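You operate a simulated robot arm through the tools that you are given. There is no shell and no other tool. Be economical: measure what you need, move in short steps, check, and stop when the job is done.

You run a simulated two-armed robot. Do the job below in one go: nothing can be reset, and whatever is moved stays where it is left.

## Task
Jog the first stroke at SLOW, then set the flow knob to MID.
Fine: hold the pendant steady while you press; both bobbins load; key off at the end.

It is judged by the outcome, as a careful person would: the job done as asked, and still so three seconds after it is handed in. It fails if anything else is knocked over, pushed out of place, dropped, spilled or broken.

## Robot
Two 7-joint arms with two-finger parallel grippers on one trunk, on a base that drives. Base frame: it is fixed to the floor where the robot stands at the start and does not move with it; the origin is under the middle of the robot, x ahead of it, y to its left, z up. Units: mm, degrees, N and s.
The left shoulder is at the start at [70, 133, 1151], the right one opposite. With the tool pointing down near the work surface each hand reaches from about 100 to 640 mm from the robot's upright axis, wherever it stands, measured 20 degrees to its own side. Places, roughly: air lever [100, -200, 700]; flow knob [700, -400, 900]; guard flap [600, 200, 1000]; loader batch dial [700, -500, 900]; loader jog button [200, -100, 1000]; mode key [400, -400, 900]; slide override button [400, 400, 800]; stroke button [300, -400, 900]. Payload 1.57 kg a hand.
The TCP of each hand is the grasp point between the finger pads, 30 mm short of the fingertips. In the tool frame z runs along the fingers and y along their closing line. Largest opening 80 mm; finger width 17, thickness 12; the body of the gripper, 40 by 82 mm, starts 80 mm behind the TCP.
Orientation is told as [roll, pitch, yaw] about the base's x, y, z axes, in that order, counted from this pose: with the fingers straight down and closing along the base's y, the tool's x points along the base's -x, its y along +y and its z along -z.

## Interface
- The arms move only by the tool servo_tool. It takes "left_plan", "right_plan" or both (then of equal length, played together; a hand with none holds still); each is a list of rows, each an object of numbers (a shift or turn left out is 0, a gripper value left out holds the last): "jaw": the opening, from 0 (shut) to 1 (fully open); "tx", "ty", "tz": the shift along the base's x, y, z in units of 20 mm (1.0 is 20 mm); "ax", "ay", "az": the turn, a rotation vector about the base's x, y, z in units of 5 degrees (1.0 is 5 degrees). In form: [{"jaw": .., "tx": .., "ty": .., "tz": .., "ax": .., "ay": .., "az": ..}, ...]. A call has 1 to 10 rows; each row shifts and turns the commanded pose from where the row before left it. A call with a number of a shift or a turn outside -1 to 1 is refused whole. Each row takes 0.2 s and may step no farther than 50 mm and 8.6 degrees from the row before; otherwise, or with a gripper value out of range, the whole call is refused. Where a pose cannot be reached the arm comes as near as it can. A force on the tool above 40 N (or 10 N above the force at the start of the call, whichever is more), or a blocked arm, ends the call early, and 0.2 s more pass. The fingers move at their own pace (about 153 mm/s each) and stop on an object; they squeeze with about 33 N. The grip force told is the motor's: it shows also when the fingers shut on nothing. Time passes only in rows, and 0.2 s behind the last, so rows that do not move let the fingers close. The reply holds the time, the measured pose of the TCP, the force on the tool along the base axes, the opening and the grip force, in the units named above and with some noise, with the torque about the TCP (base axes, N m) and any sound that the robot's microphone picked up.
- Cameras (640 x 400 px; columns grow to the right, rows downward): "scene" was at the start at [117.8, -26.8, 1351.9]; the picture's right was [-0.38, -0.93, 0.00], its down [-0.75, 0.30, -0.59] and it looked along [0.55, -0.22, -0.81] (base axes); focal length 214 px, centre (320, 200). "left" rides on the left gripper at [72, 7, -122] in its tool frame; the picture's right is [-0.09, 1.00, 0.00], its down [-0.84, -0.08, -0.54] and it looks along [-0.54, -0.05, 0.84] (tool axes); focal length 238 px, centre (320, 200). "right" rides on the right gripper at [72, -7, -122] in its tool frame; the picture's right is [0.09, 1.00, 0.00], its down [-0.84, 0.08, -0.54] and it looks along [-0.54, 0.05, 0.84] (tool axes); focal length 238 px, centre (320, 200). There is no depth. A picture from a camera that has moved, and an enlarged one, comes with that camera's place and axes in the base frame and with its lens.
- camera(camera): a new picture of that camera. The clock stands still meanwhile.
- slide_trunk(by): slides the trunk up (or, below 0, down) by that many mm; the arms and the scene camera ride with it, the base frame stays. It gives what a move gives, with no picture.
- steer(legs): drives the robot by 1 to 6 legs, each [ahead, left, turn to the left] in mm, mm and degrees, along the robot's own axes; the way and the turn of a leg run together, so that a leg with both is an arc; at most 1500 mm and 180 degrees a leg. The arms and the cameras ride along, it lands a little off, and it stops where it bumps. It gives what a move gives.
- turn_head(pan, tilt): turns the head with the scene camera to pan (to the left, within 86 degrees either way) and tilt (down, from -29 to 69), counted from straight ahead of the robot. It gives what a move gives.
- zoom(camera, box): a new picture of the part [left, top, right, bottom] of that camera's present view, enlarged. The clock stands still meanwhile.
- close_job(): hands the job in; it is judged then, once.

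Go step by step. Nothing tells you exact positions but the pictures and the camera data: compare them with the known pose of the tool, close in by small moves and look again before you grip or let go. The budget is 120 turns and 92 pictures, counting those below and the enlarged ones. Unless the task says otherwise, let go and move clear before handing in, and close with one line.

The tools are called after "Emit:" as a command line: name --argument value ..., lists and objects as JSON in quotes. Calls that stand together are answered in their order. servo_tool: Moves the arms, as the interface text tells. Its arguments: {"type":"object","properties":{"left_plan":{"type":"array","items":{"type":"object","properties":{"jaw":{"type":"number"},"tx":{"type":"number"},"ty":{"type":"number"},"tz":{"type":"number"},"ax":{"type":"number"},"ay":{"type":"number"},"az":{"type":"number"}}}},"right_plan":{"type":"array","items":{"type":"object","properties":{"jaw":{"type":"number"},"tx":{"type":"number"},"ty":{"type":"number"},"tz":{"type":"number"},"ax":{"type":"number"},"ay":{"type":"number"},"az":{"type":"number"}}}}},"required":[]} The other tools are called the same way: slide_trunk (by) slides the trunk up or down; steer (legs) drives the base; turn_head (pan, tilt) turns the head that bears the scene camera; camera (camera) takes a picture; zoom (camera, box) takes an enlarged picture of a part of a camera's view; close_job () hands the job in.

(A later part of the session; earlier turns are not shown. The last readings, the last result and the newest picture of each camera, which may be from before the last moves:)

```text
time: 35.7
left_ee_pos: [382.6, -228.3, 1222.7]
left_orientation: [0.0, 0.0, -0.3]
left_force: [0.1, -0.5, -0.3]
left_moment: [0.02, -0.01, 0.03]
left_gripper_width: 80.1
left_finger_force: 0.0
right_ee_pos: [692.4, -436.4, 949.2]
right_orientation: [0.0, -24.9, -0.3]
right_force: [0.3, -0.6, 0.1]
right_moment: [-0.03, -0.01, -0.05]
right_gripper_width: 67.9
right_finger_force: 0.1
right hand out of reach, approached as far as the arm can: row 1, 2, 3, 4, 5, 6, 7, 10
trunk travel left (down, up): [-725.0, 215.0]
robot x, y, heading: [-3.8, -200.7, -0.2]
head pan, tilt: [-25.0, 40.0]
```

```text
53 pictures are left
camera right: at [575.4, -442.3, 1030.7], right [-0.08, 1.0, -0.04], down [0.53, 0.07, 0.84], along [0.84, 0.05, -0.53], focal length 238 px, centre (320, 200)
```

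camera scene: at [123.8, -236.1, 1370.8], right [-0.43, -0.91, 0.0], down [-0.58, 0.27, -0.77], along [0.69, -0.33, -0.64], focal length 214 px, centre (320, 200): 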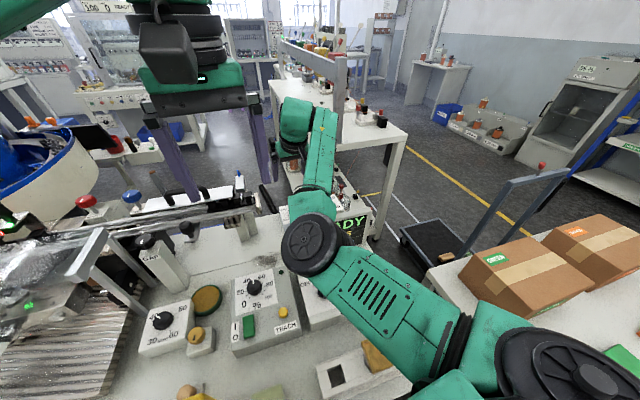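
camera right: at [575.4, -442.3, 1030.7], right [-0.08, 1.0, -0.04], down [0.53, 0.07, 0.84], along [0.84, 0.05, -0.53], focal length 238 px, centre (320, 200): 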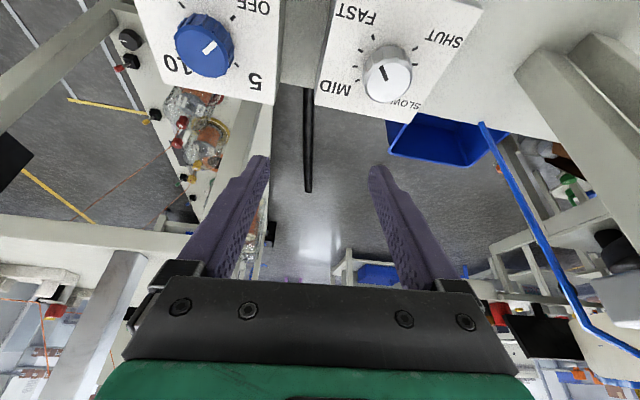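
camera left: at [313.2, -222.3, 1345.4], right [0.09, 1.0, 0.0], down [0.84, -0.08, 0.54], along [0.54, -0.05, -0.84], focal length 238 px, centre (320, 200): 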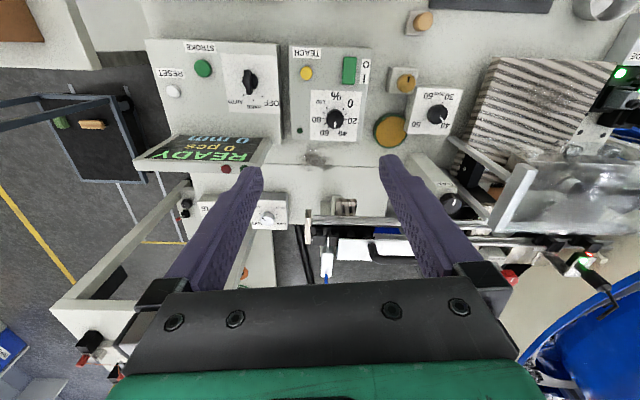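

Reach here is marginal. Turning the robot left about 30° brings the right shoulder nearer the knob, so I raise and retract the right hand first, then turn.

Emit:
servo_tool --right_plan '[{"tz": 1, "tx": -0.5, "ay": 1}, {"tz": 1, "tx": -0.5, "ay": 1}, {"tz": 1, "tx": -0.5, "ay": 1}, {"tz": 1, "tx": -0.5}, {"tz": 1, "tx": -0.5}, {"tz": 1, "tx": -1}, {"tz": 1, "tx": -1}, {"tz": 1, "tx": -1}, {"tz": 1, "tx": -1}, {"tz": 1, "tx": -1}]'

Emit:
servo_tool --right_plan '[{"tz": 1, "tx": -1}, {"tz": 1, "tx": -1}, {"tz": 0.5, "tx": -0.5}, {}]'

Emit:
steer --legs '[[0, 0, 30]]'

Emit:
camera --camera "right"

```text
time: 37.9
left_ee_pos: [385.0, -226.9, 1222.3]
left_orientation: [0.0, 0.0, -0.2]
left_force: [0.7, 0.1, 1.1]
left_moment: [0.01, 0.01, 0.01]
left_gripper_width: 80.0
left_finger_force: 0.1
right_ee_pos: [607.3, -421.2, 1130.6]
right_orientation: [0.1, -9.8, -0.4]
right_force: [-0.9, 0.2, 0.8]
right_moment: [-0.01, -0.03, 0.02]
right_gripper_width: 68.2
right_finger_force: 0.1
right hand out of reach, approached as far as the arm can: row 1, 2, 5, 6, 7, 8, 9, 10
trunk travel left (down, up): [-725.0, 215.0]
robot x, y, heading: [-5.2, -202.7, -0.3]
head pan, tilt: [-25.0, 40.0]
```

```text
time: 38.9
left_ee_pos: [384.0, -228.1, 1222.7]
left_orientation: [0.0, 0.0, -0.2]
left_force: [0.7, 0.8, 0.5]
left_moment: [0.02, 0.02, 0.02]
left_gripper_width: 80.3
left_finger_force: 0.1
right_ee_pos: [582.1, -414.3, 1190.8]
right_orientation: [0.1, -9.8, -0.3]
right_force: [-1.1, 0.1, 0.4]
right_moment: [-0.03, 0.02, 0.0]
right_gripper_width: 67.9
right_finger_force: 0.0
right hand out of reach, approached as far as the arm can: row 1, 2, 3
trunk travel left (down, up): [-725.0, 215.0]
robot x, y, heading: [-3.7, -199.0, -0.3]
head pan, tilt: [-25.0, 40.0]
```

```text
time: 40.8
left_ee_pos: [345.9, -28.2, 1220.9]
left_orientation: [0.0, 0.0, 30.4]
left_force: [0.4, 0.0, -1.1]
left_moment: [0.01, -0.03, -0.01]
left_gripper_width: 80.0
left_finger_force: 0.1
right_ee_pos: [608.5, -87.8, 1190.5]
right_orientation: [0.1, -9.8, 30.1]
right_force: [0.1, -0.8, -0.8]
right_moment: [0.0, -0.03, -0.01]
right_gripper_width: 68.0
right_finger_force: 0.0
trunk travel left (down, up): [-725.0, 215.0]
robot x, y, heading: [-2.8, -198.3, 30.2]
head pan, tilt: [-25.0, 40.0]
```

```text
52 pictures are left
camera right: at [533.0, -140.0, 1299.1], right [-0.58, 0.82, -0.01], down [0.59, 0.43, 0.68], along [0.56, 0.38, -0.74], focal length 238 px, centre (320, 200)
```

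right: 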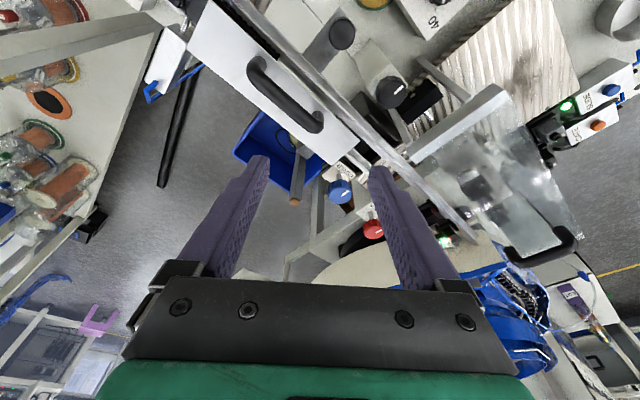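

The turn went clear. I bring the right hand over the flow knob again.

Emit:
servo_tool --right_plan '[{"ty": -1}, {"ty": -1}, {"ty": -1}, {"ty": -1, "tx": 0.2}, {"ty": -1, "tz": -0.5, "tx": 0.2}, {"ty": -1, "tz": -1, "tx": 0.3}, {"ty": -1, "tz": -1, "tx": 0.3}, {"ty": -1, "tz": -1, "tx": 0.3}, {"ty": -1, "tz": -1, "tx": 0.3}, {"ty": -1, "tz": -1, "tx": 0.3}]'

Emit:
servo_tool --right_plan '[{"ty": -1, "tz": -1, "tx": 0.2}, {"ty": -1, "tz": -1, "tx": 0.2}, {"ty": -1, "tz": -0.5, "tx": 0.2}, {"ty": -1, "tz": -0.5}, {"ty": -1, "tz": -0.5}, {}]'

Emit:
camera --camera "right"

```text
time: 43.0
left_ee_pos: [346.3, -30.5, 1222.6]
left_orientation: [0.1, 0.0, 30.2]
left_force: [0.8, 0.4, 1.0]
left_moment: [-0.01, -0.01, 0.0]
left_gripper_width: 80.1
left_finger_force: 0.1
right_ee_pos: [688.7, -265.5, 1137.9]
right_orientation: [0.3, -9.7, 30.2]
right_force: [0.6, 0.3, -0.6]
right_moment: [0.05, 0.04, 0.0]
right_gripper_width: 68.0
right_finger_force: 0.0
right hand out of reach, approached as far as the arm can: row 1, 2, 3, 4, 5, 6, 7, 8, 9, 10
trunk travel left (down, up): [-725.0, 215.0]
robot x, y, heading: [-3.3, -200.1, 30.4]
head pan, tilt: [-25.0, 40.0]
```

```text
time: 44.4
left_ee_pos: [345.7, -26.6, 1222.0]
left_orientation: [-0.1, 0.0, 30.4]
left_force: [-1.0, -0.5, 0.6]
left_moment: [-0.01, 0.01, 0.01]
left_gripper_width: 79.7
left_finger_force: 0.1
right_ee_pos: [707.6, -366.4, 1079.6]
right_orientation: [0.1, -9.7, 30.1]
right_force: [-0.4, 0.1, -0.5]
right_moment: [0.0, -0.02, -0.02]
right_gripper_width: 67.9
right_finger_force: 0.1
right hand out of reach, approached as far as the arm can: row 1, 2, 5
trunk travel left (down, up): [-725.0, 215.0]
robot x, y, heading: [-2.1, -197.1, 30.6]
head pan, tilt: [-25.0, 40.0]
```

```text
51 pictures are left
camera right: at [631.5, -417.1, 1187.9], right [-0.58, 0.82, -0.01], down [0.6, 0.43, 0.68], along [0.56, 0.38, -0.74], focal length 238 px, centre (320, 200)
```

right: 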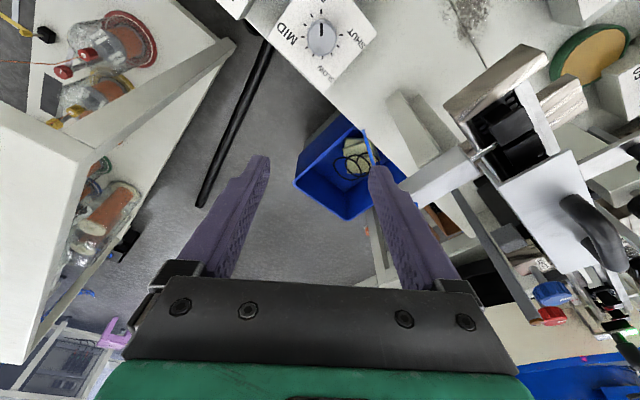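

Now I make the tool vertical and move directly above the knob.

Emit:
servo_tool --right_plan '[{"ax": -0.5, "ay": 0.87, "tx": -1}, {"ax": -0.5, "ay": 0.83, "tx": -1}, {"tx": -0.18, "ty": -1}, {"ty": -0.18, "tz": -1}, {"tz": -1}, {"tz": -1}, {"tz": -1}, {"tz": -1}, {"tz": -1}, {}]'

Emit:
camera --camera "right"

```text
time: 46.6
left_ee_pos: [346.0, -29.1, 1223.1]
left_orientation: [0.0, 0.0, 30.4]
left_force: [0.5, -0.1, -0.7]
left_moment: [-0.03, 0.0, -0.02]
left_gripper_width: 79.8
left_finger_force: 0.0
right_ee_pos: [713.1, -391.7, 1037.8]
right_orientation: [0.1, -9.6, 30.1]
right_force: [-0.6, -0.2, -0.1]
right_moment: [0.0, 0.0, -0.01]
right_gripper_width: 68.0
right_finger_force: 0.2
right hand out of reach, approached as far as the arm can: row 1, 2, 4, 5, 6, 7, 8, 9
trunk travel left (down, up): [-725.0, 215.0]
robot x, y, heading: [-1.2, -201.6, 30.1]
head pan, tilt: [-25.0, 40.0]
```

```text
50 pictures are left
camera right: at [637.4, -443.0, 1146.7], right [-0.58, 0.82, -0.01], down [0.6, 0.43, 0.67], along [0.56, 0.38, -0.74], focal length 238 px, centre (320, 200)
```

right: 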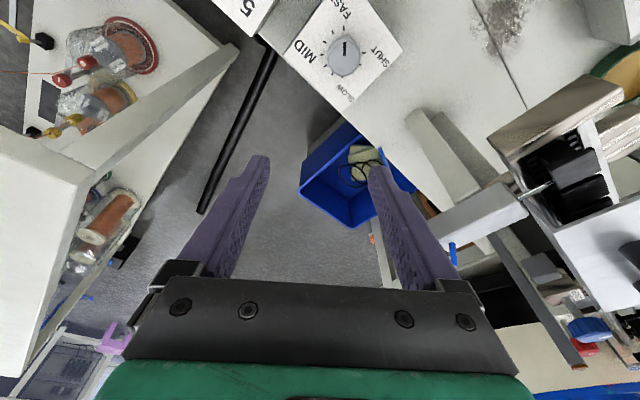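

The arm is at a limit; I retreat toward the robot to free it, in plain translation first.

Emit:
servo_tool --right_plan '[{"tx": -1}, {"tx": -1}, {"tx": -1}, {"tx": -1}, {}]'

Emit:
camera --camera "scene"

```text
time: 47.8
left_ee_pos: [345.4, -27.7, 1222.6]
left_orientation: [0.0, 0.0, 30.3]
left_force: [-0.6, 0.1, -0.1]
left_moment: [0.02, -0.02, 0.02]
left_gripper_width: 79.9
left_finger_force: 0.2
right_ee_pos: [713.1, -392.4, 1039.1]
right_orientation: [0.1, -9.7, 30.0]
right_force: [0.7, 0.5, -0.3]
right_moment: [0.0, -0.01, 0.01]
right_gripper_width: 67.9
right_finger_force: 0.0
right hand out of reach, approached as far as the arm can: row 1, 2, 3, 4
trunk travel left (down, up): [-725.0, 215.0]
robot x, y, heading: [-3.6, -202.1, 30.2]
head pan, tilt: [-25.0, 40.0]
```

```text
49 pictures are left
camera scene: at [124.1, -166.8, 1370.9], right [0.09, -1.0, 0.0], down [-0.64, -0.06, -0.77], along [0.76, 0.07, -0.64], focal length 214 px, centre (320, 200)
```

scene: 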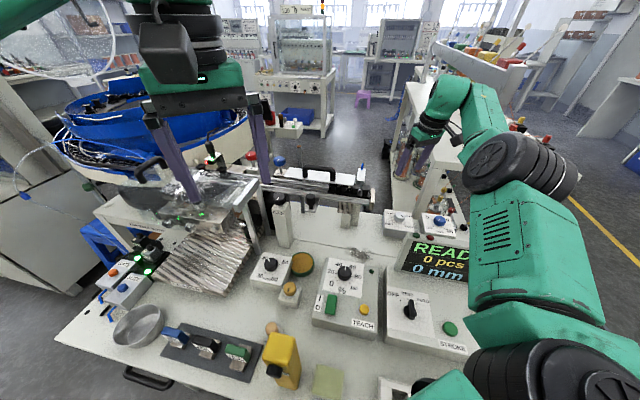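

The arm is against a joint limit in this stance. Heading 0 with yaw 0–50° worked, so I turn back and use smaller bites there.

Emit:
steer --legs '[[0, 0, -28]]'

Emit:
servo_tool --right_plan '[{"tz": 1, "ty": 0.3}, {"tz": 1, "ty": 0.5}, {"ty": 1}, {"ty": 1}, {"ty": 1}, {"ty": 1}, {"ty": 1}, {"ty": 1}, {"ty": 1}, {"ty": 1}]'

Emit:
camera --camera "scene"

```text
time: 49.6
left_ee_pos: [386.6, -212.6, 1222.3]
left_orientation: [0.0, -0.1, 2.0]
left_force: [-0.4, -0.3, -0.4]
left_moment: [-0.04, 0.0, -0.01]
left_gripper_width: 80.2
left_finger_force: 0.1
right_ee_pos: [536.2, -708.3, 1038.1]
right_orientation: [0.2, -9.8, 1.9]
right_force: [-0.2, 0.4, -1.1]
right_moment: [0.02, 0.0, 0.0]
right_gripper_width: 68.0
right_finger_force: 0.0
trunk travel left (down, up): [-725.0, 215.0]
robot x, y, heading: [-2.9, -203.7, 1.8]
head pan, tilt: [-25.0, 40.0]
```

```text
time: 51.8
left_ee_pos: [385.5, -213.9, 1222.3]
left_orientation: [0.0, -0.1, 2.0]
left_force: [0.5, -0.3, -0.8]
left_moment: [0.02, -0.01, 0.01]
left_gripper_width: 80.0
left_finger_force: 0.0
right_ee_pos: [568.1, -591.2, 1144.0]
right_orientation: [0.2, -9.7, 1.8]
right_force: [0.2, 0.0, -0.6]
right_moment: [-0.01, -0.02, 0.02]
right_gripper_width: 68.2
right_finger_force: 0.0
right hand out of reach, approached as far as the arm can: row 3, 4, 5, 6, 7, 8, 9, 10
trunk travel left (down, up): [-725.0, 215.0]
robot x, y, heading: [-2.1, -198.0, 1.7]
head pan, tilt: [-25.0, 40.0]
```

```text
48 pictures are left
camera scene: at [124.4, -230.3, 1370.9], right [-0.39, -0.92, 0.0], down [-0.59, 0.25, -0.77], along [0.7, -0.3, -0.64], focal length 214 px, centre (320, 200)
```

scene: 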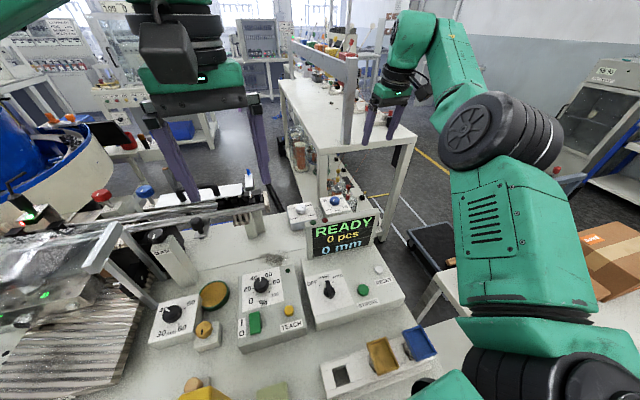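

I bring the right arm back near its starting pose to recover a good elbow configuration.

Emit:
servo_tool --right_plan '[{"tx": -1, "tz": 0.4, "ay": 1}, {"tx": -1, "tz": 0.4, "ay": 0.94}, {"tx": -1, "tz": 0.4}, {"tx": -1, "tz": 0.4}, {"tx": -1, "tz": 0.4}, {"tx": -1, "tz": 0.4}, {"tx": -1, "tz": 0.4}, {"tx": -1, "tz": 0.4}, {"tx": -1, "tz": 0.4}, {"tx": -1, "tz": 0.4}]'

Emit:
steer --legs '[[0, 0, -1.8]]'

```text
time: 54.0
left_ee_pos: [385.9, -214.9, 1223.2]
left_orientation: [0.0, -0.1, 2.0]
left_force: [0.3, 0.8, 0.5]
left_moment: [0.0, 0.02, 0.01]
left_gripper_width: 80.0
left_finger_force: 0.0
right_ee_pos: [524.6, -593.1, 1161.1]
right_orientation: [0.4, 0.1, 1.8]
right_force: [0.2, 0.2, 0.2]
right_moment: [0.02, -0.01, -0.02]
right_gripper_width: 67.9
right_finger_force: 0.0
right hand out of reach, approached as far as the arm can: row 2, 3, 4, 5, 6, 7, 8, 9, 10
trunk travel left (down, up): [-725.0, 215.0]
robot x, y, heading: [-2.3, -203.3, 2.1]
head pan, tilt: [-25.0, 40.0]
```

```text
time: 54.8
left_ee_pos: [386.1, -225.6, 1221.6]
left_orientation: [0.0, 0.0, 0.1]
left_force: [-0.2, 0.5, -0.1]
left_moment: [0.01, 0.02, 0.01]
left_gripper_width: 79.7
left_finger_force: 0.1
right_ee_pos: [511.6, -609.2, 1161.8]
right_orientation: [0.4, -0.1, 0.0]
right_force: [0.1, -0.6, -0.3]
right_moment: [-0.02, 0.0, 0.01]
right_gripper_width: 68.0
right_finger_force: 0.1
trunk travel left (down, up): [-725.0, 215.0]
robot x, y, heading: [-2.4, -199.9, 0.1]
head pan, tilt: [-25.0, 40.0]
```

Emit:
servo_tool --right_plan '[{"tz": -1}, {"tz": -1}, {"tz": -1}, {"tz": -1}]'

Emit:
servo_tool --right_plan '[{"tx": -1}, {"tx": -1}, {"tx": -1}, {"tx": -1}]'

Emit:
servo_tool --right_plan '[{"az": 1}, {"az": 1}, {"az": 1}, {"tx": -1}, {"tx": -1}, {"tx": -1}]'

```text
time: 55.8
left_ee_pos: [385.4, -227.4, 1222.0]
left_orientation: [-0.1, 0.0, 0.2]
left_force: [0.0, 0.3, -1.2]
left_moment: [0.04, -0.02, 0.02]
left_gripper_width: 80.3
left_finger_force: 0.0
right_ee_pos: [514.2, -628.5, 1132.6]
right_orientation: [0.6, 0.1, 0.0]
right_force: [-0.8, 0.5, -0.7]
right_moment: [-0.03, -0.03, 0.0]
right_gripper_width: 67.7
right_finger_force: 0.1
right hand out of reach, approached as far as the arm can: row 1, 2, 3, 4
trunk travel left (down, up): [-725.0, 215.0]
robot x, y, heading: [-4.5, -201.7, 0.1]
head pan, tilt: [-25.0, 40.0]
```

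```text
time: 56.8
left_ee_pos: [385.9, -225.0, 1222.7]
left_orientation: [-0.1, 0.0, 0.2]
left_force: [0.5, -0.1, 0.2]
left_moment: [0.01, 0.0, 0.02]
left_gripper_width: 79.8
left_finger_force: 0.0
right_ee_pos: [514.7, -629.1, 1132.6]
right_orientation: [0.5, 0.1, 0.0]
right_force: [0.0, -0.5, -0.4]
right_moment: [0.02, -0.01, 0.0]
right_gripper_width: 68.0
right_finger_force: 0.1
right hand out of reach, approached as far as the arm can: row 1, 2, 3, 4
trunk travel left (down, up): [-725.0, 215.0]
robot x, y, heading: [-3.4, -200.0, 0.1]
head pan, tilt: [-25.0, 40.0]
```

```text
time: 58.2
left_ee_pos: [385.1, -227.4, 1221.9]
left_orientation: [0.0, 0.0, 0.1]
left_force: [0.2, 0.4, 0.0]
left_moment: [-0.03, -0.02, -0.01]
left_gripper_width: 79.9
left_finger_force: 0.0
right_ee_pos: [514.5, -628.8, 1131.4]
right_orientation: [0.4, 0.1, 14.9]
right_force: [-0.5, -0.3, 0.4]
right_moment: [-0.03, 0.03, 0.04]
right_gripper_width: 68.2
right_finger_force: 0.1
right hand out of reach, approached as far as the arm can: row 4, 5, 6
trunk travel left (down, up): [-725.0, 215.0]
robot x, y, heading: [-7.8, -203.2, 0.2]
head pan, tilt: [-25.0, 40.0]
```

Emit:
servo_tool --right_plan '[{"tz": 1}, {"tz": 1}, {"tz": 1}, {"tz": 1}, {"tz": 1}]'

Emit:
servo_tool --right_plan '[{"tx": -1, "tz": 0.5}, {"tx": -1, "tz": 0.5}, {"tx": -1, "tz": 0.5}, {"tx": -1, "tz": 0.5}]'

Emit:
camera --camera "scene"

```text
time: 59.4
left_ee_pos: [384.7, -224.9, 1223.4]
left_orientation: [-0.1, 0.0, 0.2]
left_force: [0.1, 0.7, -0.1]
left_moment: [-0.01, 0.02, -0.02]
left_gripper_width: 80.0
left_finger_force: 0.0
right_ee_pos: [487.8, -621.1, 1208.0]
right_orientation: [0.4, -0.1, 15.0]
right_force: [-0.8, -0.4, 0.3]
right_moment: [-0.02, -0.02, -0.01]
right_gripper_width: 68.0
right_finger_force: 0.1
right hand out of reach, approached as far as the arm can: row 2, 3, 4, 5
trunk travel left (down, up): [-725.0, 215.0]
robot x, y, heading: [-0.3, -199.9, 0.3]
head pan, tilt: [-25.0, 40.0]
```

```text
time: 60.4
left_ee_pos: [383.5, -226.6, 1223.4]
left_orientation: [-0.1, 0.1, 0.2]
left_force: [-0.2, 1.7, 0.4]
left_moment: [-0.01, 0.0, 0.02]
left_gripper_width: 80.2
left_finger_force: 0.1
right_ee_pos: [406.8, -622.4, 1248.2]
right_orientation: [0.6, -0.1, 15.0]
right_force: [-0.4, -0.6, 0.3]
right_moment: [0.01, -0.07, 0.01]
right_gripper_width: 67.9
right_finger_force: 0.0
trunk travel left (down, up): [-725.0, 215.0]
robot x, y, heading: [-4.4, -200.5, -0.0]
head pan, tilt: [-25.0, 40.0]
```

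```text
47 pictures are left
camera scene: at [122.0, -234.5, 1371.1], right [-0.42, -0.91, 0.0], down [-0.58, 0.27, -0.77], along [0.7, -0.32, -0.64], focal length 214 px, centre (320, 200)
```

scene: 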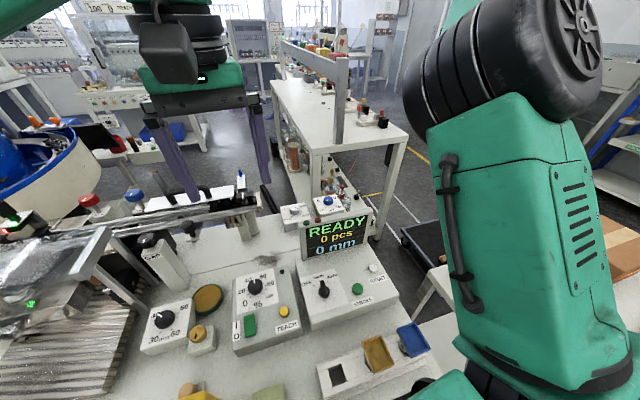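

The arm is free again. I try moving the base a careful 40 mm forward for more reach.

Emit:
steer --legs '[[40, 0, 0]]'

```text
time: 61.3
left_ee_pos: [416.5, -226.8, 1225.3]
left_orientation: [0.0, -0.3, 0.2]
left_force: [-1.2, -0.4, 0.3]
left_moment: [0.01, -0.08, -0.01]
left_gripper_width: 79.7
left_finger_force: 0.1
right_ee_pos: [442.0, -623.9, 1249.9]
right_orientation: [0.4, -0.4, 15.0]
right_force: [-0.7, -1.2, 0.2]
right_moment: [0.0, -0.06, -0.02]
right_gripper_width: 67.9
right_finger_force: 0.0
trunk travel left (down, up): [-725.0, 215.0]
robot x, y, heading: [37.0, -200.6, 0.2]
head pan, tilt: [-25.0, 40.0]
```

Emit:
steer --legs '[[30, 0, 0]]'

Emit:
turn_head --pan 0 --tilt 69

Emit:
camera --camera "scene"

```text
time: 62.1
left_ee_pos: [447.9, -226.3, 1224.7]
left_orientation: [0.0, -0.4, 0.1]
left_force: [-0.1, 0.2, 0.8]
left_moment: [-0.04, -0.08, 0.01]
left_gripper_width: 79.9
left_finger_force: 0.1
right_ee_pos: [471.7, -624.4, 1248.6]
right_orientation: [0.3, -0.3, 14.9]
right_force: [0.5, 0.6, 0.9]
right_moment: [-0.02, -0.04, -0.03]
right_gripper_width: 68.1
right_finger_force: 0.1
trunk travel left (down, up): [-725.0, 215.0]
robot x, y, heading: [64.3, -201.0, 0.4]
head pan, tilt: [-25.0, 40.0]
```

```text
time: 63.0
left_ee_pos: [454.1, -227.3, 1221.8]
left_orientation: [0.0, 0.0, 0.1]
left_force: [0.6, -0.4, -0.2]
left_moment: [0.05, 0.0, 0.0]
left_gripper_width: 80.2
left_finger_force: 0.1
right_ee_pos: [477.3, -624.2, 1246.0]
right_orientation: [0.5, 0.0, 14.8]
right_force: [0.0, -0.3, 0.0]
right_moment: [0.0, 0.01, -0.01]
right_gripper_width: 68.0
right_finger_force: 0.0
trunk travel left (down, up): [-725.0, 215.0]
robot x, y, heading: [63.2, -202.0, 0.3]
head pan, tilt: [0.0, 68.8]
```

```text
46 pictures are left
camera scene: at [171.5, -199.6, 1334.8], right [0.0, -1.0, 0.0], down [-0.93, 0.0, -0.36], along [0.36, 0.0, -0.93], focal length 214 px, centre (320, 200)
```

scene: 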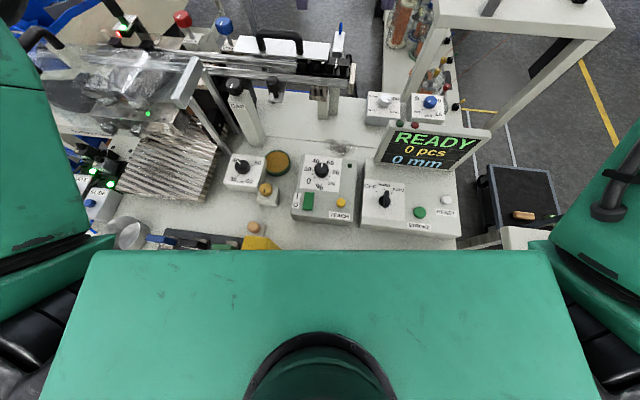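

The base moved up freely. Now with a vertical tool I approach the knob again.

Emit:
servo_tool --right_plan '[{"ty": 1, "tx": 0.3}, {"ty": 1, "tx": 0.3}, {"ty": 1, "tx": 0.4, "tz": -0.5}, {"ty": 1, "tx": 0.5, "tz": -0.5}, {"ty": 1, "tx": 0.5, "tz": -0.5}, {"ty": 1, "tx": 0.5, "tz": -0.7}, {"ty": 1, "tx": 0.5, "tz": -0.7}, {"ty": 1, "tx": 0.5, "tz": -0.7}, {"ty": 1, "tx": 0.5, "tz": -0.7}, {"ty": 1, "tx": 0.5, "tz": -0.7}]'

Emit:
servo_tool --right_plan '[{"ty": 0.17, "tx": 0.5, "tz": -1}, {"ty": 0.17, "tx": 0.5, "tz": -1}, {"ty": 0.17, "tx": 0.5, "tz": -1}, {"ty": 0.17, "tx": 0.5, "tz": -1}, {"ty": 0.17, "tx": 0.5, "tz": -1}, {"ty": 0.17, "tx": 0.5, "tz": -1}, {"ty": 0.17, "tx": 0.5, "tz": -1}, {"ty": 0.17, "tx": 0.5, "tz": -1}, {"ty": 0.17, "tx": 0.5, "tz": -0.3}, {"ty": 0.17, "tx": 0.35}]'

Emit:
camera --camera "right"

```text
time: 65.2
left_ee_pos: [453.8, -226.7, 1224.2]
left_orientation: [0.1, 0.1, 0.1]
left_force: [-0.5, -0.8, 0.3]
left_moment: [0.05, -0.01, 0.03]
left_gripper_width: 79.9
left_finger_force: 0.0
right_ee_pos: [570.9, -432.1, 1145.4]
right_orientation: [1.5, 0.2, 13.6]
right_force: [-0.3, 0.3, 0.5]
right_moment: [0.0, 0.0, -0.02]
right_gripper_width: 68.2
right_finger_force: 0.1
right hand out of reach, approached as far as the arm can: row 6
trunk travel left (down, up): [-725.0, 215.0]
robot x, y, heading: [67.2, -199.6, 0.2]
head pan, tilt: [0.0, 68.8]
```

```text
time: 67.5
left_ee_pos: [453.4, -227.2, 1223.2]
left_orientation: [0.0, 0.1, 0.1]
left_force: [0.1, -0.1, 0.1]
left_moment: [-0.01, 0.03, -0.01]
left_gripper_width: 80.2
left_finger_force: 0.0
right_ee_pos: [666.9, -391.4, 982.4]
right_orientation: [0.6, -0.1, 14.9]
right_force: [0.4, -0.3, 0.3]
right_moment: [0.0, -0.02, 0.01]
right_gripper_width: 68.3
right_finger_force: 0.1
trunk travel left (down, up): [-725.0, 215.0]
robot x, y, heading: [67.5, -198.2, 0.1]
head pan, tilt: [0.0, 68.8]
```

```text
45 pictures are left
camera right: at [598.5, -416.0, 1105.0], right [-0.35, 0.94, 0.01], down [0.79, 0.29, 0.54], along [0.51, 0.19, -0.84], focal length 238 px, centre (320, 200)
```

right: 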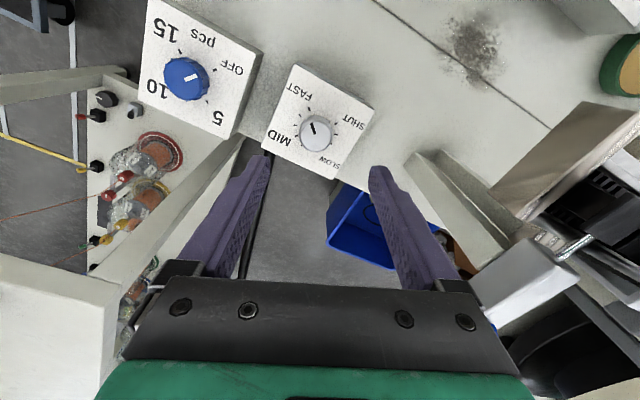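

Excellent: the knob is confirmed near [664,-393]. I test the yaw range here with the tool vertical.

Emit:
servo_tool --right_plan '[{"az": -1, "tx": -0.15, "ty": -0.05}, {"az": -1}, {"az": -1}, {"az": -1}, {"az": -1}, {"az": -1}, {"az": -1}, {"az": -1}, {"az": -1}, {"az": -1}]'

Emit:
servo_tool --right_plan '[{"az": -1}, {"az": -1}, {"az": -1}, {"az": -1}, {"tz": -1}, {"tz": -1}, {}]'

Emit:
camera --camera "right"

```text
time: 69.7
left_ee_pos: [452.2, -227.1, 1223.4]
left_orientation: [0.0, -0.1, 0.0]
left_force: [0.6, -0.2, -0.6]
left_moment: [0.01, -0.02, -0.01]
left_gripper_width: 80.0
left_finger_force: 0.1
right_ee_pos: [631.3, -443.8, 976.5]
right_orientation: [1.3, 0.0, -34.3]
right_force: [-0.1, 0.4, 0.2]
right_moment: [0.01, -0.04, 0.01]
right_gripper_width: 67.9
right_finger_force: 0.1
right hand out of reach, approached as far as the arm can: row 8, 9, 10
trunk travel left (down, up): [-725.0, 215.0]
robot x, y, heading: [60.5, -197.3, 0.1]
head pan, tilt: [0.0, 68.8]
```

```text
time: 71.2
left_ee_pos: [453.4, -226.3, 1223.0]
left_orientation: [0.1, -0.1, 0.1]
left_force: [-0.4, -0.2, 1.5]
left_moment: [0.01, -0.02, 0.0]
left_gripper_width: 79.9
left_finger_force: 0.1
right_ee_pos: [582.6, -537.5, 926.6]
right_orientation: [0.5, -0.1, -55.1]
right_force: [0.1, -0.5, -0.9]
right_moment: [-0.01, 0.0, -0.03]
right_gripper_width: 67.9
right_finger_force: 0.1
right hand out of reach, approached as far as the arm can: row 1, 2, 3, 4
trunk travel left (down, up): [-725.0, 215.0]
robot x, y, heading: [66.9, -203.1, -0.1]
head pan, tilt: [0.0, 68.8]
```

```text
44 pictures are left
camera right: at [535.4, -481.4, 1048.0], right [0.76, 0.65, 0.01], down [0.54, -0.64, 0.54], along [0.36, -0.41, -0.84], focal length 238 px, centre (320, 200)
```

right: 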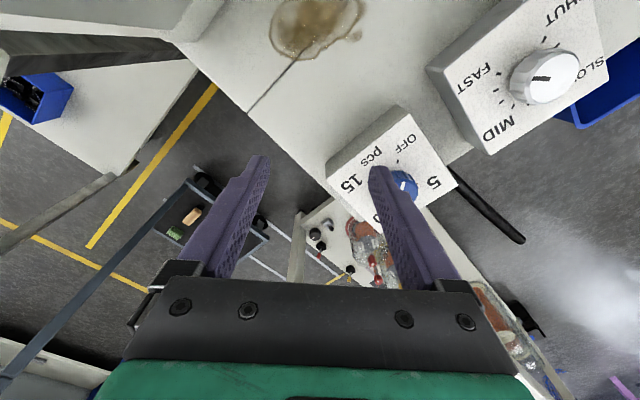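

Lower limit is about -20°. I raise, rotate back to -15° and return over the knob.

Emit:
servo_tool --right_plan '[{"tz": 1}, {"tz": 1}, {"az": 1}, {"az": 1}, {"az": 1}, {"az": 1}, {"az": 1}, {"az": 1}, {"az": 1}, {"az": 1}]'

Emit:
servo_tool --right_plan '[{"tx": 0.5, "ty": 1}, {"tx": 0.5, "ty": 1}, {"tx": 0.5, "ty": 1}, {"tx": 0.5, "ty": 1}, {"tx": 0.5, "ty": 1}, {"tx": 0.5, "ty": 1}, {"tx": 0.5, "ty": 1}, {"tx": 0.57, "ty": 0.22}, {}]'

```text
time: 73.5
left_ee_pos: [452.8, -226.3, 1222.7]
left_orientation: [0.0, 0.0, 0.1]
left_force: [-0.2, -0.7, 0.3]
left_moment: [-0.02, 0.02, 0.04]
left_gripper_width: 80.0
left_finger_force: 0.0
right_ee_pos: [584.1, -535.9, 966.3]
right_orientation: [0.5, -0.1, -15.0]
right_force: [-0.4, -1.1, 0.5]
right_moment: [-0.01, 0.0, 0.01]
right_gripper_width: 68.3
right_finger_force: 0.0
trunk travel left (down, up): [-725.0, 215.0]
robot x, y, heading: [64.4, -202.2, 0.1]
head pan, tilt: [0.0, 68.8]
```

```text
time: 75.5
left_ee_pos: [453.1, -226.4, 1224.0]
left_orientation: [0.0, 0.0, 0.2]
left_force: [-0.1, 1.4, -0.3]
left_moment: [-0.02, -0.01, 0.01]
left_gripper_width: 80.0
left_finger_force: 0.0
right_ee_pos: [664.2, -390.8, 965.0]
right_orientation: [0.4, 0.0, -15.1]
right_force: [0.4, 0.7, -0.3]
right_moment: [0.0, 0.0, 0.04]
right_gripper_width: 68.1
right_finger_force: 0.0
trunk travel left (down, up): [-725.0, 215.0]
robot x, y, heading: [66.1, -199.1, 0.1]
head pan, tilt: [0.0, 68.8]
```

Emit:
servo_tool --right_plan '[{"tz": -1, "ty": -0.1}, {"tz": -1}, {"tz": -0.9}, {}]'

Emit:
camera --camera "right"

```text
time: 76.5
left_ee_pos: [453.5, -226.3, 1223.0]
left_orientation: [0.0, 0.0, 0.1]
left_force: [-0.9, -0.2, -0.4]
left_moment: [0.0, 0.02, 0.01]
left_gripper_width: 80.1
left_finger_force: 0.1
right_ee_pos: [664.9, -393.2, 906.9]
right_orientation: [0.6, -0.2, -15.0]
right_force: [-0.6, 0.6, -0.5]
right_moment: [0.01, -0.04, -0.02]
right_gripper_width: 68.3
right_finger_force: 0.0
trunk travel left (down, up): [-725.0, 215.0]
robot x, y, heading: [61.5, -200.3, 0.0]
head pan, tilt: [0.0, 68.8]
```

```text
43 pictures are left
camera right: at [592.9, -381.8, 1028.8], right [0.17, 0.99, 0.01], down [0.83, -0.15, 0.54], along [0.54, -0.09, -0.84], focal length 238 px, centre (320, 200)
```

right: 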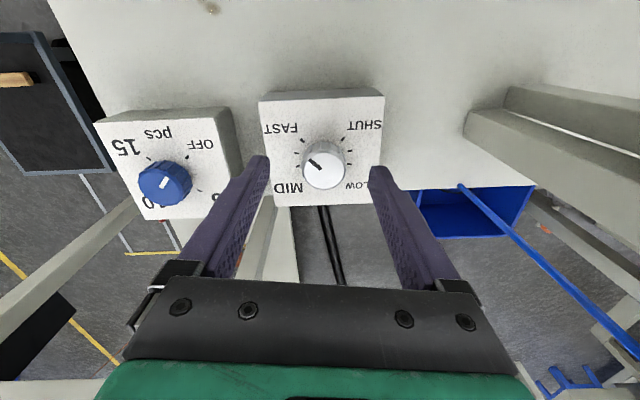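

Aligned on the knob. I descend 10 mm, grip gently around it, and turn.

Emit:
servo_tool --right_plan '[{"tz": -0.5}, {"jaw": 0.35}, {"jaw": 0.35}, {}]'

```text
time: 77.5
left_ee_pos: [453.8, -227.3, 1222.5]
left_orientation: [0.0, 0.0, 0.0]
left_force: [0.0, 0.1, -0.2]
left_moment: [-0.02, 0.01, -0.01]
left_gripper_width: 80.1
left_finger_force: 0.2
right_ee_pos: [663.7, -392.6, 897.4]
right_orientation: [0.5, 0.0, -15.1]
right_force: [0.5, -0.2, -1.0]
right_moment: [0.0, 0.0, -0.01]
right_gripper_width: 28.0
right_finger_force: 0.1
trunk travel left (down, up): [-725.0, 215.0]
robot x, y, heading: [66.7, -202.2, 0.1]
head pan, tilt: [0.0, 68.8]
```

Emit:
servo_tool --right_plan '[{"jaw": 0.15}, {}, {}]'

Emit:
camera --camera "right"

```text
time: 78.2
left_ee_pos: [454.2, -226.8, 1223.2]
left_orientation: [-0.1, 0.0, 0.0]
left_force: [-0.3, -0.8, 0.2]
left_moment: [0.0, -0.01, -0.02]
left_gripper_width: 79.8
left_finger_force: 0.1
right_ee_pos: [664.6, -393.5, 896.8]
right_orientation: [0.4, -0.1, -15.1]
right_force: [0.3, 0.3, 0.8]
right_moment: [0.01, -0.03, 0.02]
right_gripper_width: 11.8
right_finger_force: 0.0
trunk travel left (down, up): [-725.0, 215.0]
robot x, y, heading: [65.5, -201.5, 0.3]
head pan, tilt: [0.0, 68.8]
```

```text
42 pictures are left
camera right: at [592.4, -381.3, 1019.6], right [0.17, 0.99, 0.01], down [0.83, -0.15, 0.54], along [0.54, -0.09, -0.84], focal length 238 px, centre (320, 200)
```

right: 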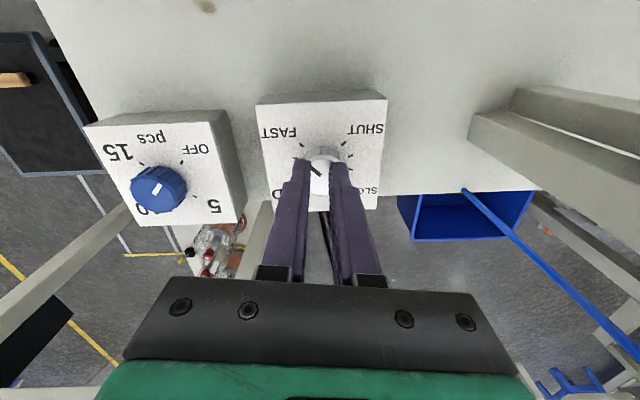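

The fingers closed just above the knob, so its top is near z≈865. I reopen, go down 15 mm, and grip again.

Emit:
servo_tool --right_plan '[{"jaw": 0.8}, {}, {}, {"tz": -0.25}, {"tz": -0.25}, {"tz": -0.25}, {}]'

Emit:
servo_tool --right_plan '[{"jaw": 0.3}, {}, {}, {"jaw": 0.15}, {}]'

```text
time: 79.8
left_ee_pos: [453.1, -225.9, 1223.6]
left_orientation: [-0.1, -0.1, 0.1]
left_force: [-0.7, -0.4, 0.3]
left_moment: [-0.03, 0.02, 0.0]
left_gripper_width: 80.2
left_finger_force: 0.1
right_ee_pos: [664.3, -393.3, 883.0]
right_orientation: [0.6, -0.1, -15.1]
right_force: [0.2, 0.5, 0.5]
right_moment: [-0.04, -0.01, 0.0]
right_gripper_width: 64.1
right_finger_force: 0.2
trunk travel left (down, up): [-725.0, 215.0]
robot x, y, heading: [61.5, -201.4, 0.1]
head pan, tilt: [0.0, 68.8]
```

```text
time: 81.0
left_ee_pos: [454.4, -222.6, 1222.4]
left_orientation: [-0.2, -0.1, 0.2]
left_force: [-0.8, 0.5, 0.2]
left_moment: [-0.03, -0.01, 0.04]
left_gripper_width: 79.8
left_finger_force: 0.0
right_ee_pos: [665.8, -389.4, 883.2]
right_orientation: [0.5, 0.0, -15.0]
right_force: [3.2, 14.7, -0.6]
right_moment: [0.47, -0.08, 0.11]
right_gripper_width: 33.6
right_finger_force: 41.6
trunk travel left (down, up): [-725.0, 215.0]
robot x, y, heading: [62.3, -197.3, 0.1]
head pan, tilt: [0.0, 68.8]
```

Gripped at 33.6 mm with a sideways force, so I shift the hand slightly to centre, then turn.

Emit:
servo_tool --right_plan '[{"ty": 0.2, "tx": 0.05}, {}]'

Emit:
servo_tool --right_plan '[{"az": 1}, {"az": 1}, {"az": 1}, {}]'

```text
time: 81.7
left_ee_pos: [454.3, -225.2, 1222.5]
left_orientation: [-0.1, 0.0, 0.2]
left_force: [0.4, -0.5, -0.6]
left_moment: [-0.01, -0.01, 0.02]
left_gripper_width: 79.9
left_finger_force: 0.1
right_ee_pos: [664.7, -389.3, 882.9]
right_orientation: [0.3, -0.1, -15.2]
right_force: [1.6, 6.0, 3.0]
right_moment: [0.04, 0.77, 0.01]
right_gripper_width: 33.6
right_finger_force: 41.2
trunk travel left (down, up): [-725.0, 215.0]
robot x, y, heading: [63.8, -202.9, 0.2]
head pan, tilt: [0.0, 68.8]
```

```text
time: 82.7
left_ee_pos: [453.9, -228.2, 1222.9]
left_orientation: [0.0, -0.1, 0.1]
left_force: [0.3, 0.4, -0.6]
left_moment: [0.03, 0.01, 0.03]
left_gripper_width: 80.1
left_finger_force: 0.0
right_ee_pos: [664.7, -391.7, 883.9]
right_orientation: [0.4, -0.1, -0.1]
right_force: [-1.1, -3.5, 1.1]
right_moment: [-0.89, -0.03, -0.07]
right_gripper_width: 33.7
right_finger_force: 41.6
trunk travel left (down, up): [-725.0, 215.0]
robot x, y, heading: [66.2, -202.6, 0.3]
head pan, tilt: [0.0, 68.8]
```

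Good, it turns easily. I continue.

Emit:
servo_tool --right_plan '[{"az": 1}, {"az": 1}, {"az": 1}, {"az": 1}, {"az": 1}, {"az": 1}, {"az": 1}, {"az": 1}, {"az": 1}, {}]'

Emit:
servo_tool --right_plan '[{"az": 1}, {"az": 1}, {"az": 1}, {"az": 1}, {"az": 1}, {"az": 1}, {}]'

Emit:
camera --camera "right"

```text
time: 84.8
left_ee_pos: [455.0, -232.7, 1222.0]
left_orientation: [0.3, 0.0, 0.1]
left_force: [0.3, -0.2, -0.7]
left_moment: [0.01, -0.03, 0.03]
left_gripper_width: 80.0
left_finger_force: 0.0
right_ee_pos: [666.9, -397.2, 883.0]
right_orientation: [0.1, -0.2, 44.7]
right_force: [12.6, -31.8, 15.7]
right_moment: [-1.11, -0.35, -0.28]
right_gripper_width: 33.6
right_finger_force: 40.8
trunk travel left (down, up): [-725.0, 215.0]
robot x, y, heading: [64.2, -203.2, 0.1]
head pan, tilt: [0.0, 68.8]
```

```text
time: 86.5
left_ee_pos: [457.4, -233.5, 1222.3]
left_orientation: [0.2, 0.0, 0.1]
left_force: [0.1, 0.3, 0.3]
left_moment: [0.04, -0.04, -0.03]
left_gripper_width: 80.0
left_finger_force: 0.1
right_ee_pos: [671.5, -396.3, 883.0]
right_orientation: [-0.2, -0.1, 75.0]
right_force: [29.2, -29.4, 16.0]
right_moment: [-0.41, -0.92, -0.21]
right_gripper_width: 33.4
right_finger_force: 41.5
trunk travel left (down, up): [-725.0, 215.0]
robot x, y, heading: [65.1, -199.0, 0.1]
head pan, tilt: [0.0, 68.8]
```

```text
41 pictures are left
camera right: at [658.4, -466.9, 1004.9], right [-0.99, 0.17, 0.0], down [0.14, 0.83, 0.54], along [0.1, 0.53, -0.84], focal length 238 px, centre (320, 200)
```

right: 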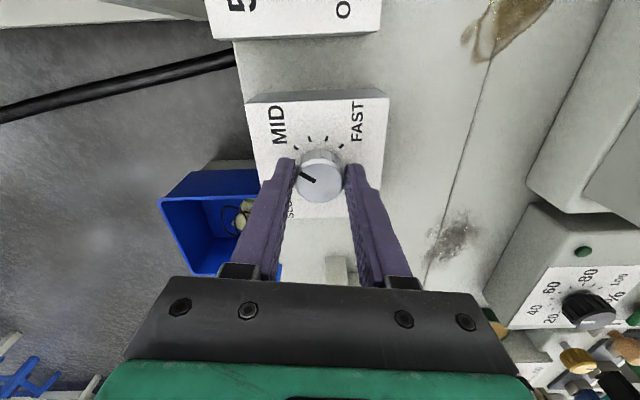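

The pointer has turned about 90°, to MID. The knob's axis lies at about [672,-391], so I release, recentre, rotate back and take the second bite.

Emit:
servo_tool --right_plan '[{"jaw": 0.85}, {}, {}, {"tx": 0.35, "ty": -0.05}, {"az": -1}, {"az": -1}, {"az": -1}, {"az": -1}, {"az": -1}, {"az": -1}]'

Emit:
servo_tool --right_plan '[{"az": -1}, {"az": -1}, {"az": -1}, {"az": -1}, {"az": -1}, {"az": -1}, {"az": -1}, {"az": -1}, {"az": -1}, {"az": -1}]'

Emit:
camera --camera "right"

```text
time: 88.7
left_ee_pos: [453.0, -226.3, 1222.6]
left_orientation: [0.0, 0.0, 0.1]
left_force: [0.1, -0.2, 0.1]
left_moment: [0.0, 0.01, -0.01]
left_gripper_width: 80.0
left_finger_force: 0.0
right_ee_pos: [672.6, -389.7, 883.7]
right_orientation: [0.4, -0.2, 44.8]
right_force: [-0.5, -0.2, -0.4]
right_moment: [0.0, -0.02, 0.0]
right_gripper_width: 68.1
right_finger_force: 0.0
trunk travel left (down, up): [-725.0, 215.0]
robot x, y, heading: [68.4, -202.8, 0.1]
head pan, tilt: [0.0, 68.8]
```

```text
time: 90.8
left_ee_pos: [453.7, -226.9, 1223.6]
left_orientation: [0.0, 0.1, 0.1]
left_force: [0.5, 0.0, -0.4]
left_moment: [0.03, 0.02, 0.0]
left_gripper_width: 79.9
left_finger_force: 0.0
right_ee_pos: [672.9, -389.7, 882.1]
right_orientation: [0.5, -0.1, -5.3]
right_force: [-0.5, -1.0, 0.3]
right_moment: [0.04, 0.0, 0.04]
right_gripper_width: 68.0
right_finger_force: 0.1
trunk travel left (down, up): [-725.0, 215.0]
robot x, y, heading: [65.0, -203.2, -0.1]
head pan, tilt: [0.0, 68.8]
```

```text
40 pictures are left
camera right: at [599.7, -390.6, 1005.5], right [0.0, 1.0, 0.01], down [0.84, 0.0, 0.54], along [0.54, 0.01, -0.84], focal length 238 px, centre (320, 200)
```

right: 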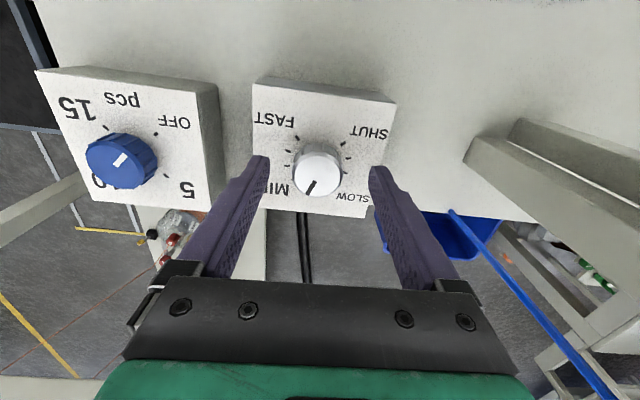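

Emit:
zoom --camera "right" --box '[240, 75, 400, 225]'

```text
2.67 times, centred on (320, 150) of right
camera zoom: at [599.7, -390.6, 1005.5], right [0.0, 1.0, 0.01], down [0.84, 0.0, 0.54], along [0.54, 0.01, -0.84], focal length 636 px, centre (320, 333)
```

zoom: 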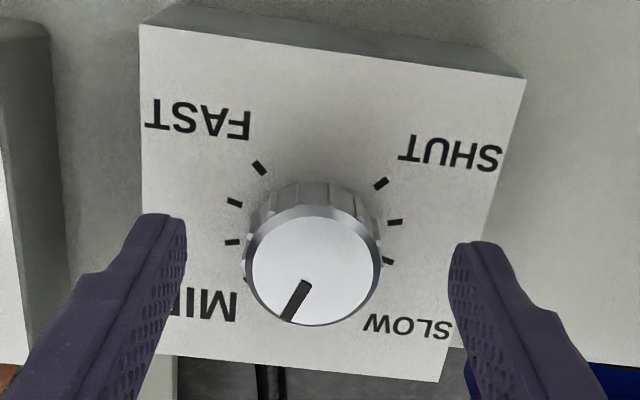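

The pointer is now about 120° past FAST; it needs about 60° more to reach SLOW. I grip and turn 60°.

Emit:
servo_tool --right_plan '[{"ty": -0.05, "jaw": 0.5}, {"jaw": 0.3}, {"jaw": 0.15}, {}, {}]'

Emit:
servo_tool --right_plan '[{"az": 1}, {"az": 1}, {"az": 1}, {"az": 1}, {"az": 1}, {"az": 1}, {"az": 1}, {"az": 1}, {"az": 1}, {}]'

Emit:
zoom --camera "right" --box '[240, 75, 400, 225]'

```text
time: 92.0
left_ee_pos: [453.6, -227.1, 1224.5]
left_orientation: [0.1, 0.0, 0.1]
left_force: [0.6, -0.1, 0.3]
left_moment: [0.01, 0.03, 0.02]
left_gripper_width: 79.8
left_finger_force: 0.0
right_ee_pos: [671.7, -392.6, 882.9]
right_orientation: [0.5, 0.0, -5.1]
right_force: [-0.2, -2.1, -1.0]
right_moment: [-0.35, -0.02, 0.0]
right_gripper_width: 33.5
right_finger_force: 40.9
trunk travel left (down, up): [-725.0, 215.0]
robot x, y, heading: [66.4, -201.7, -0.1]
head pan, tilt: [0.0, 68.8]
```

```text
time: 94.2
left_ee_pos: [452.9, -227.3, 1222.7]
left_orientation: [0.1, -0.2, 0.1]
left_force: [-0.2, -0.4, 0.0]
left_moment: [-0.03, -0.02, 0.03]
left_gripper_width: 79.8
left_finger_force: 0.0
right_ee_pos: [671.5, -392.9, 882.6]
right_orientation: [0.4, -0.1, 40.0]
right_force: [2.2, -8.2, 5.1]
right_moment: [-0.7, 0.55, -0.01]
right_gripper_width: 33.6
right_finger_force: 41.4
trunk travel left (down, up): [-725.0, 215.0]
robot x, y, heading: [65.0, -202.5, 0.1]
head pan, tilt: [0.0, 68.8]
```

```text
2.67 times, centred on (320, 150) of right
camera zoom: at [621.6, -443.9, 1005.6], right [-0.71, 0.7, 0.01], down [0.59, 0.59, 0.54], along [0.38, 0.39, -0.84], focal length 636 px, centre (320, 333)
```

zoom: 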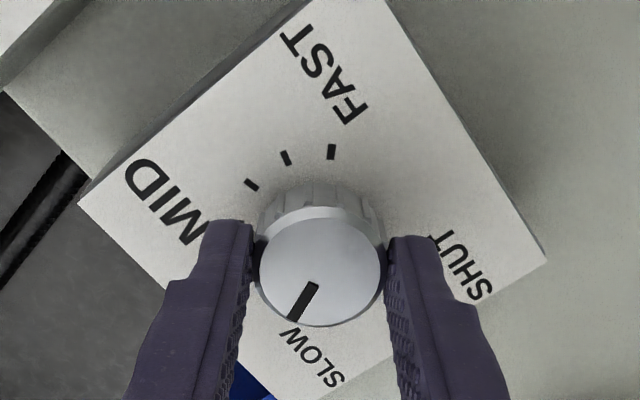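

Pointer is about 163° past FAST; I turn 17° more.

Emit:
servo_tool --right_plan '[{"az": 1}, {"az": 1}, {"az": 1}, {"az": 0.4}, {}]'

Emit:
servo_tool --right_plan '[{"jaw": 0.8}, {}, {}]'

Emit:
zoom --camera "right" --box '[240, 75, 400, 225]'

```text
time: 95.5
left_ee_pos: [453.8, -228.2, 1223.4]
left_orientation: [0.2, 0.0, 0.1]
left_force: [-0.2, -0.5, 0.2]
left_moment: [-0.01, 0.01, 0.0]
left_gripper_width: 80.0
left_finger_force: 0.1
right_ee_pos: [673.2, -392.5, 881.7]
right_orientation: [0.4, -0.2, 56.9]
right_force: [7.7, -9.0, 10.1]
right_moment: [-0.4, -0.44, -0.01]
right_gripper_width: 33.7
right_finger_force: 41.2
trunk travel left (down, up): [-725.0, 215.0]
robot x, y, heading: [68.5, -197.8, -0.2]
head pan, tilt: [0.0, 68.8]
```

```text
time: 96.2
left_ee_pos: [453.3, -226.7, 1222.9]
left_orientation: [0.0, -0.1, 0.1]
left_force: [0.2, -0.7, -0.4]
left_moment: [-0.02, -0.01, 0.03]
left_gripper_width: 80.1
left_finger_force: 0.1
right_ee_pos: [671.7, -391.0, 882.1]
right_orientation: [0.6, -0.1, 57.0]
right_force: [-0.2, -0.5, -0.7]
right_moment: [-0.01, 0.0, -0.02]
right_gripper_width: 63.9
right_finger_force: 0.0
trunk travel left (down, up): [-725.0, 215.0]
robot x, y, heading: [64.4, -198.4, 0.2]
head pan, tilt: [0.0, 68.8]
```

```text
2.67 times, centred on (320, 150) of right
camera zoom: at [638.8, -454.6, 1005.2], right [-0.88, 0.47, 0.01], down [0.4, 0.74, 0.54], along [0.25, 0.48, -0.84], focal length 636 px, centre (320, 333)
```

zoom: 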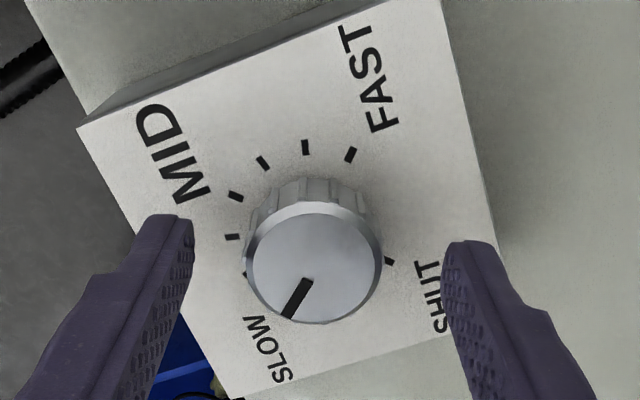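

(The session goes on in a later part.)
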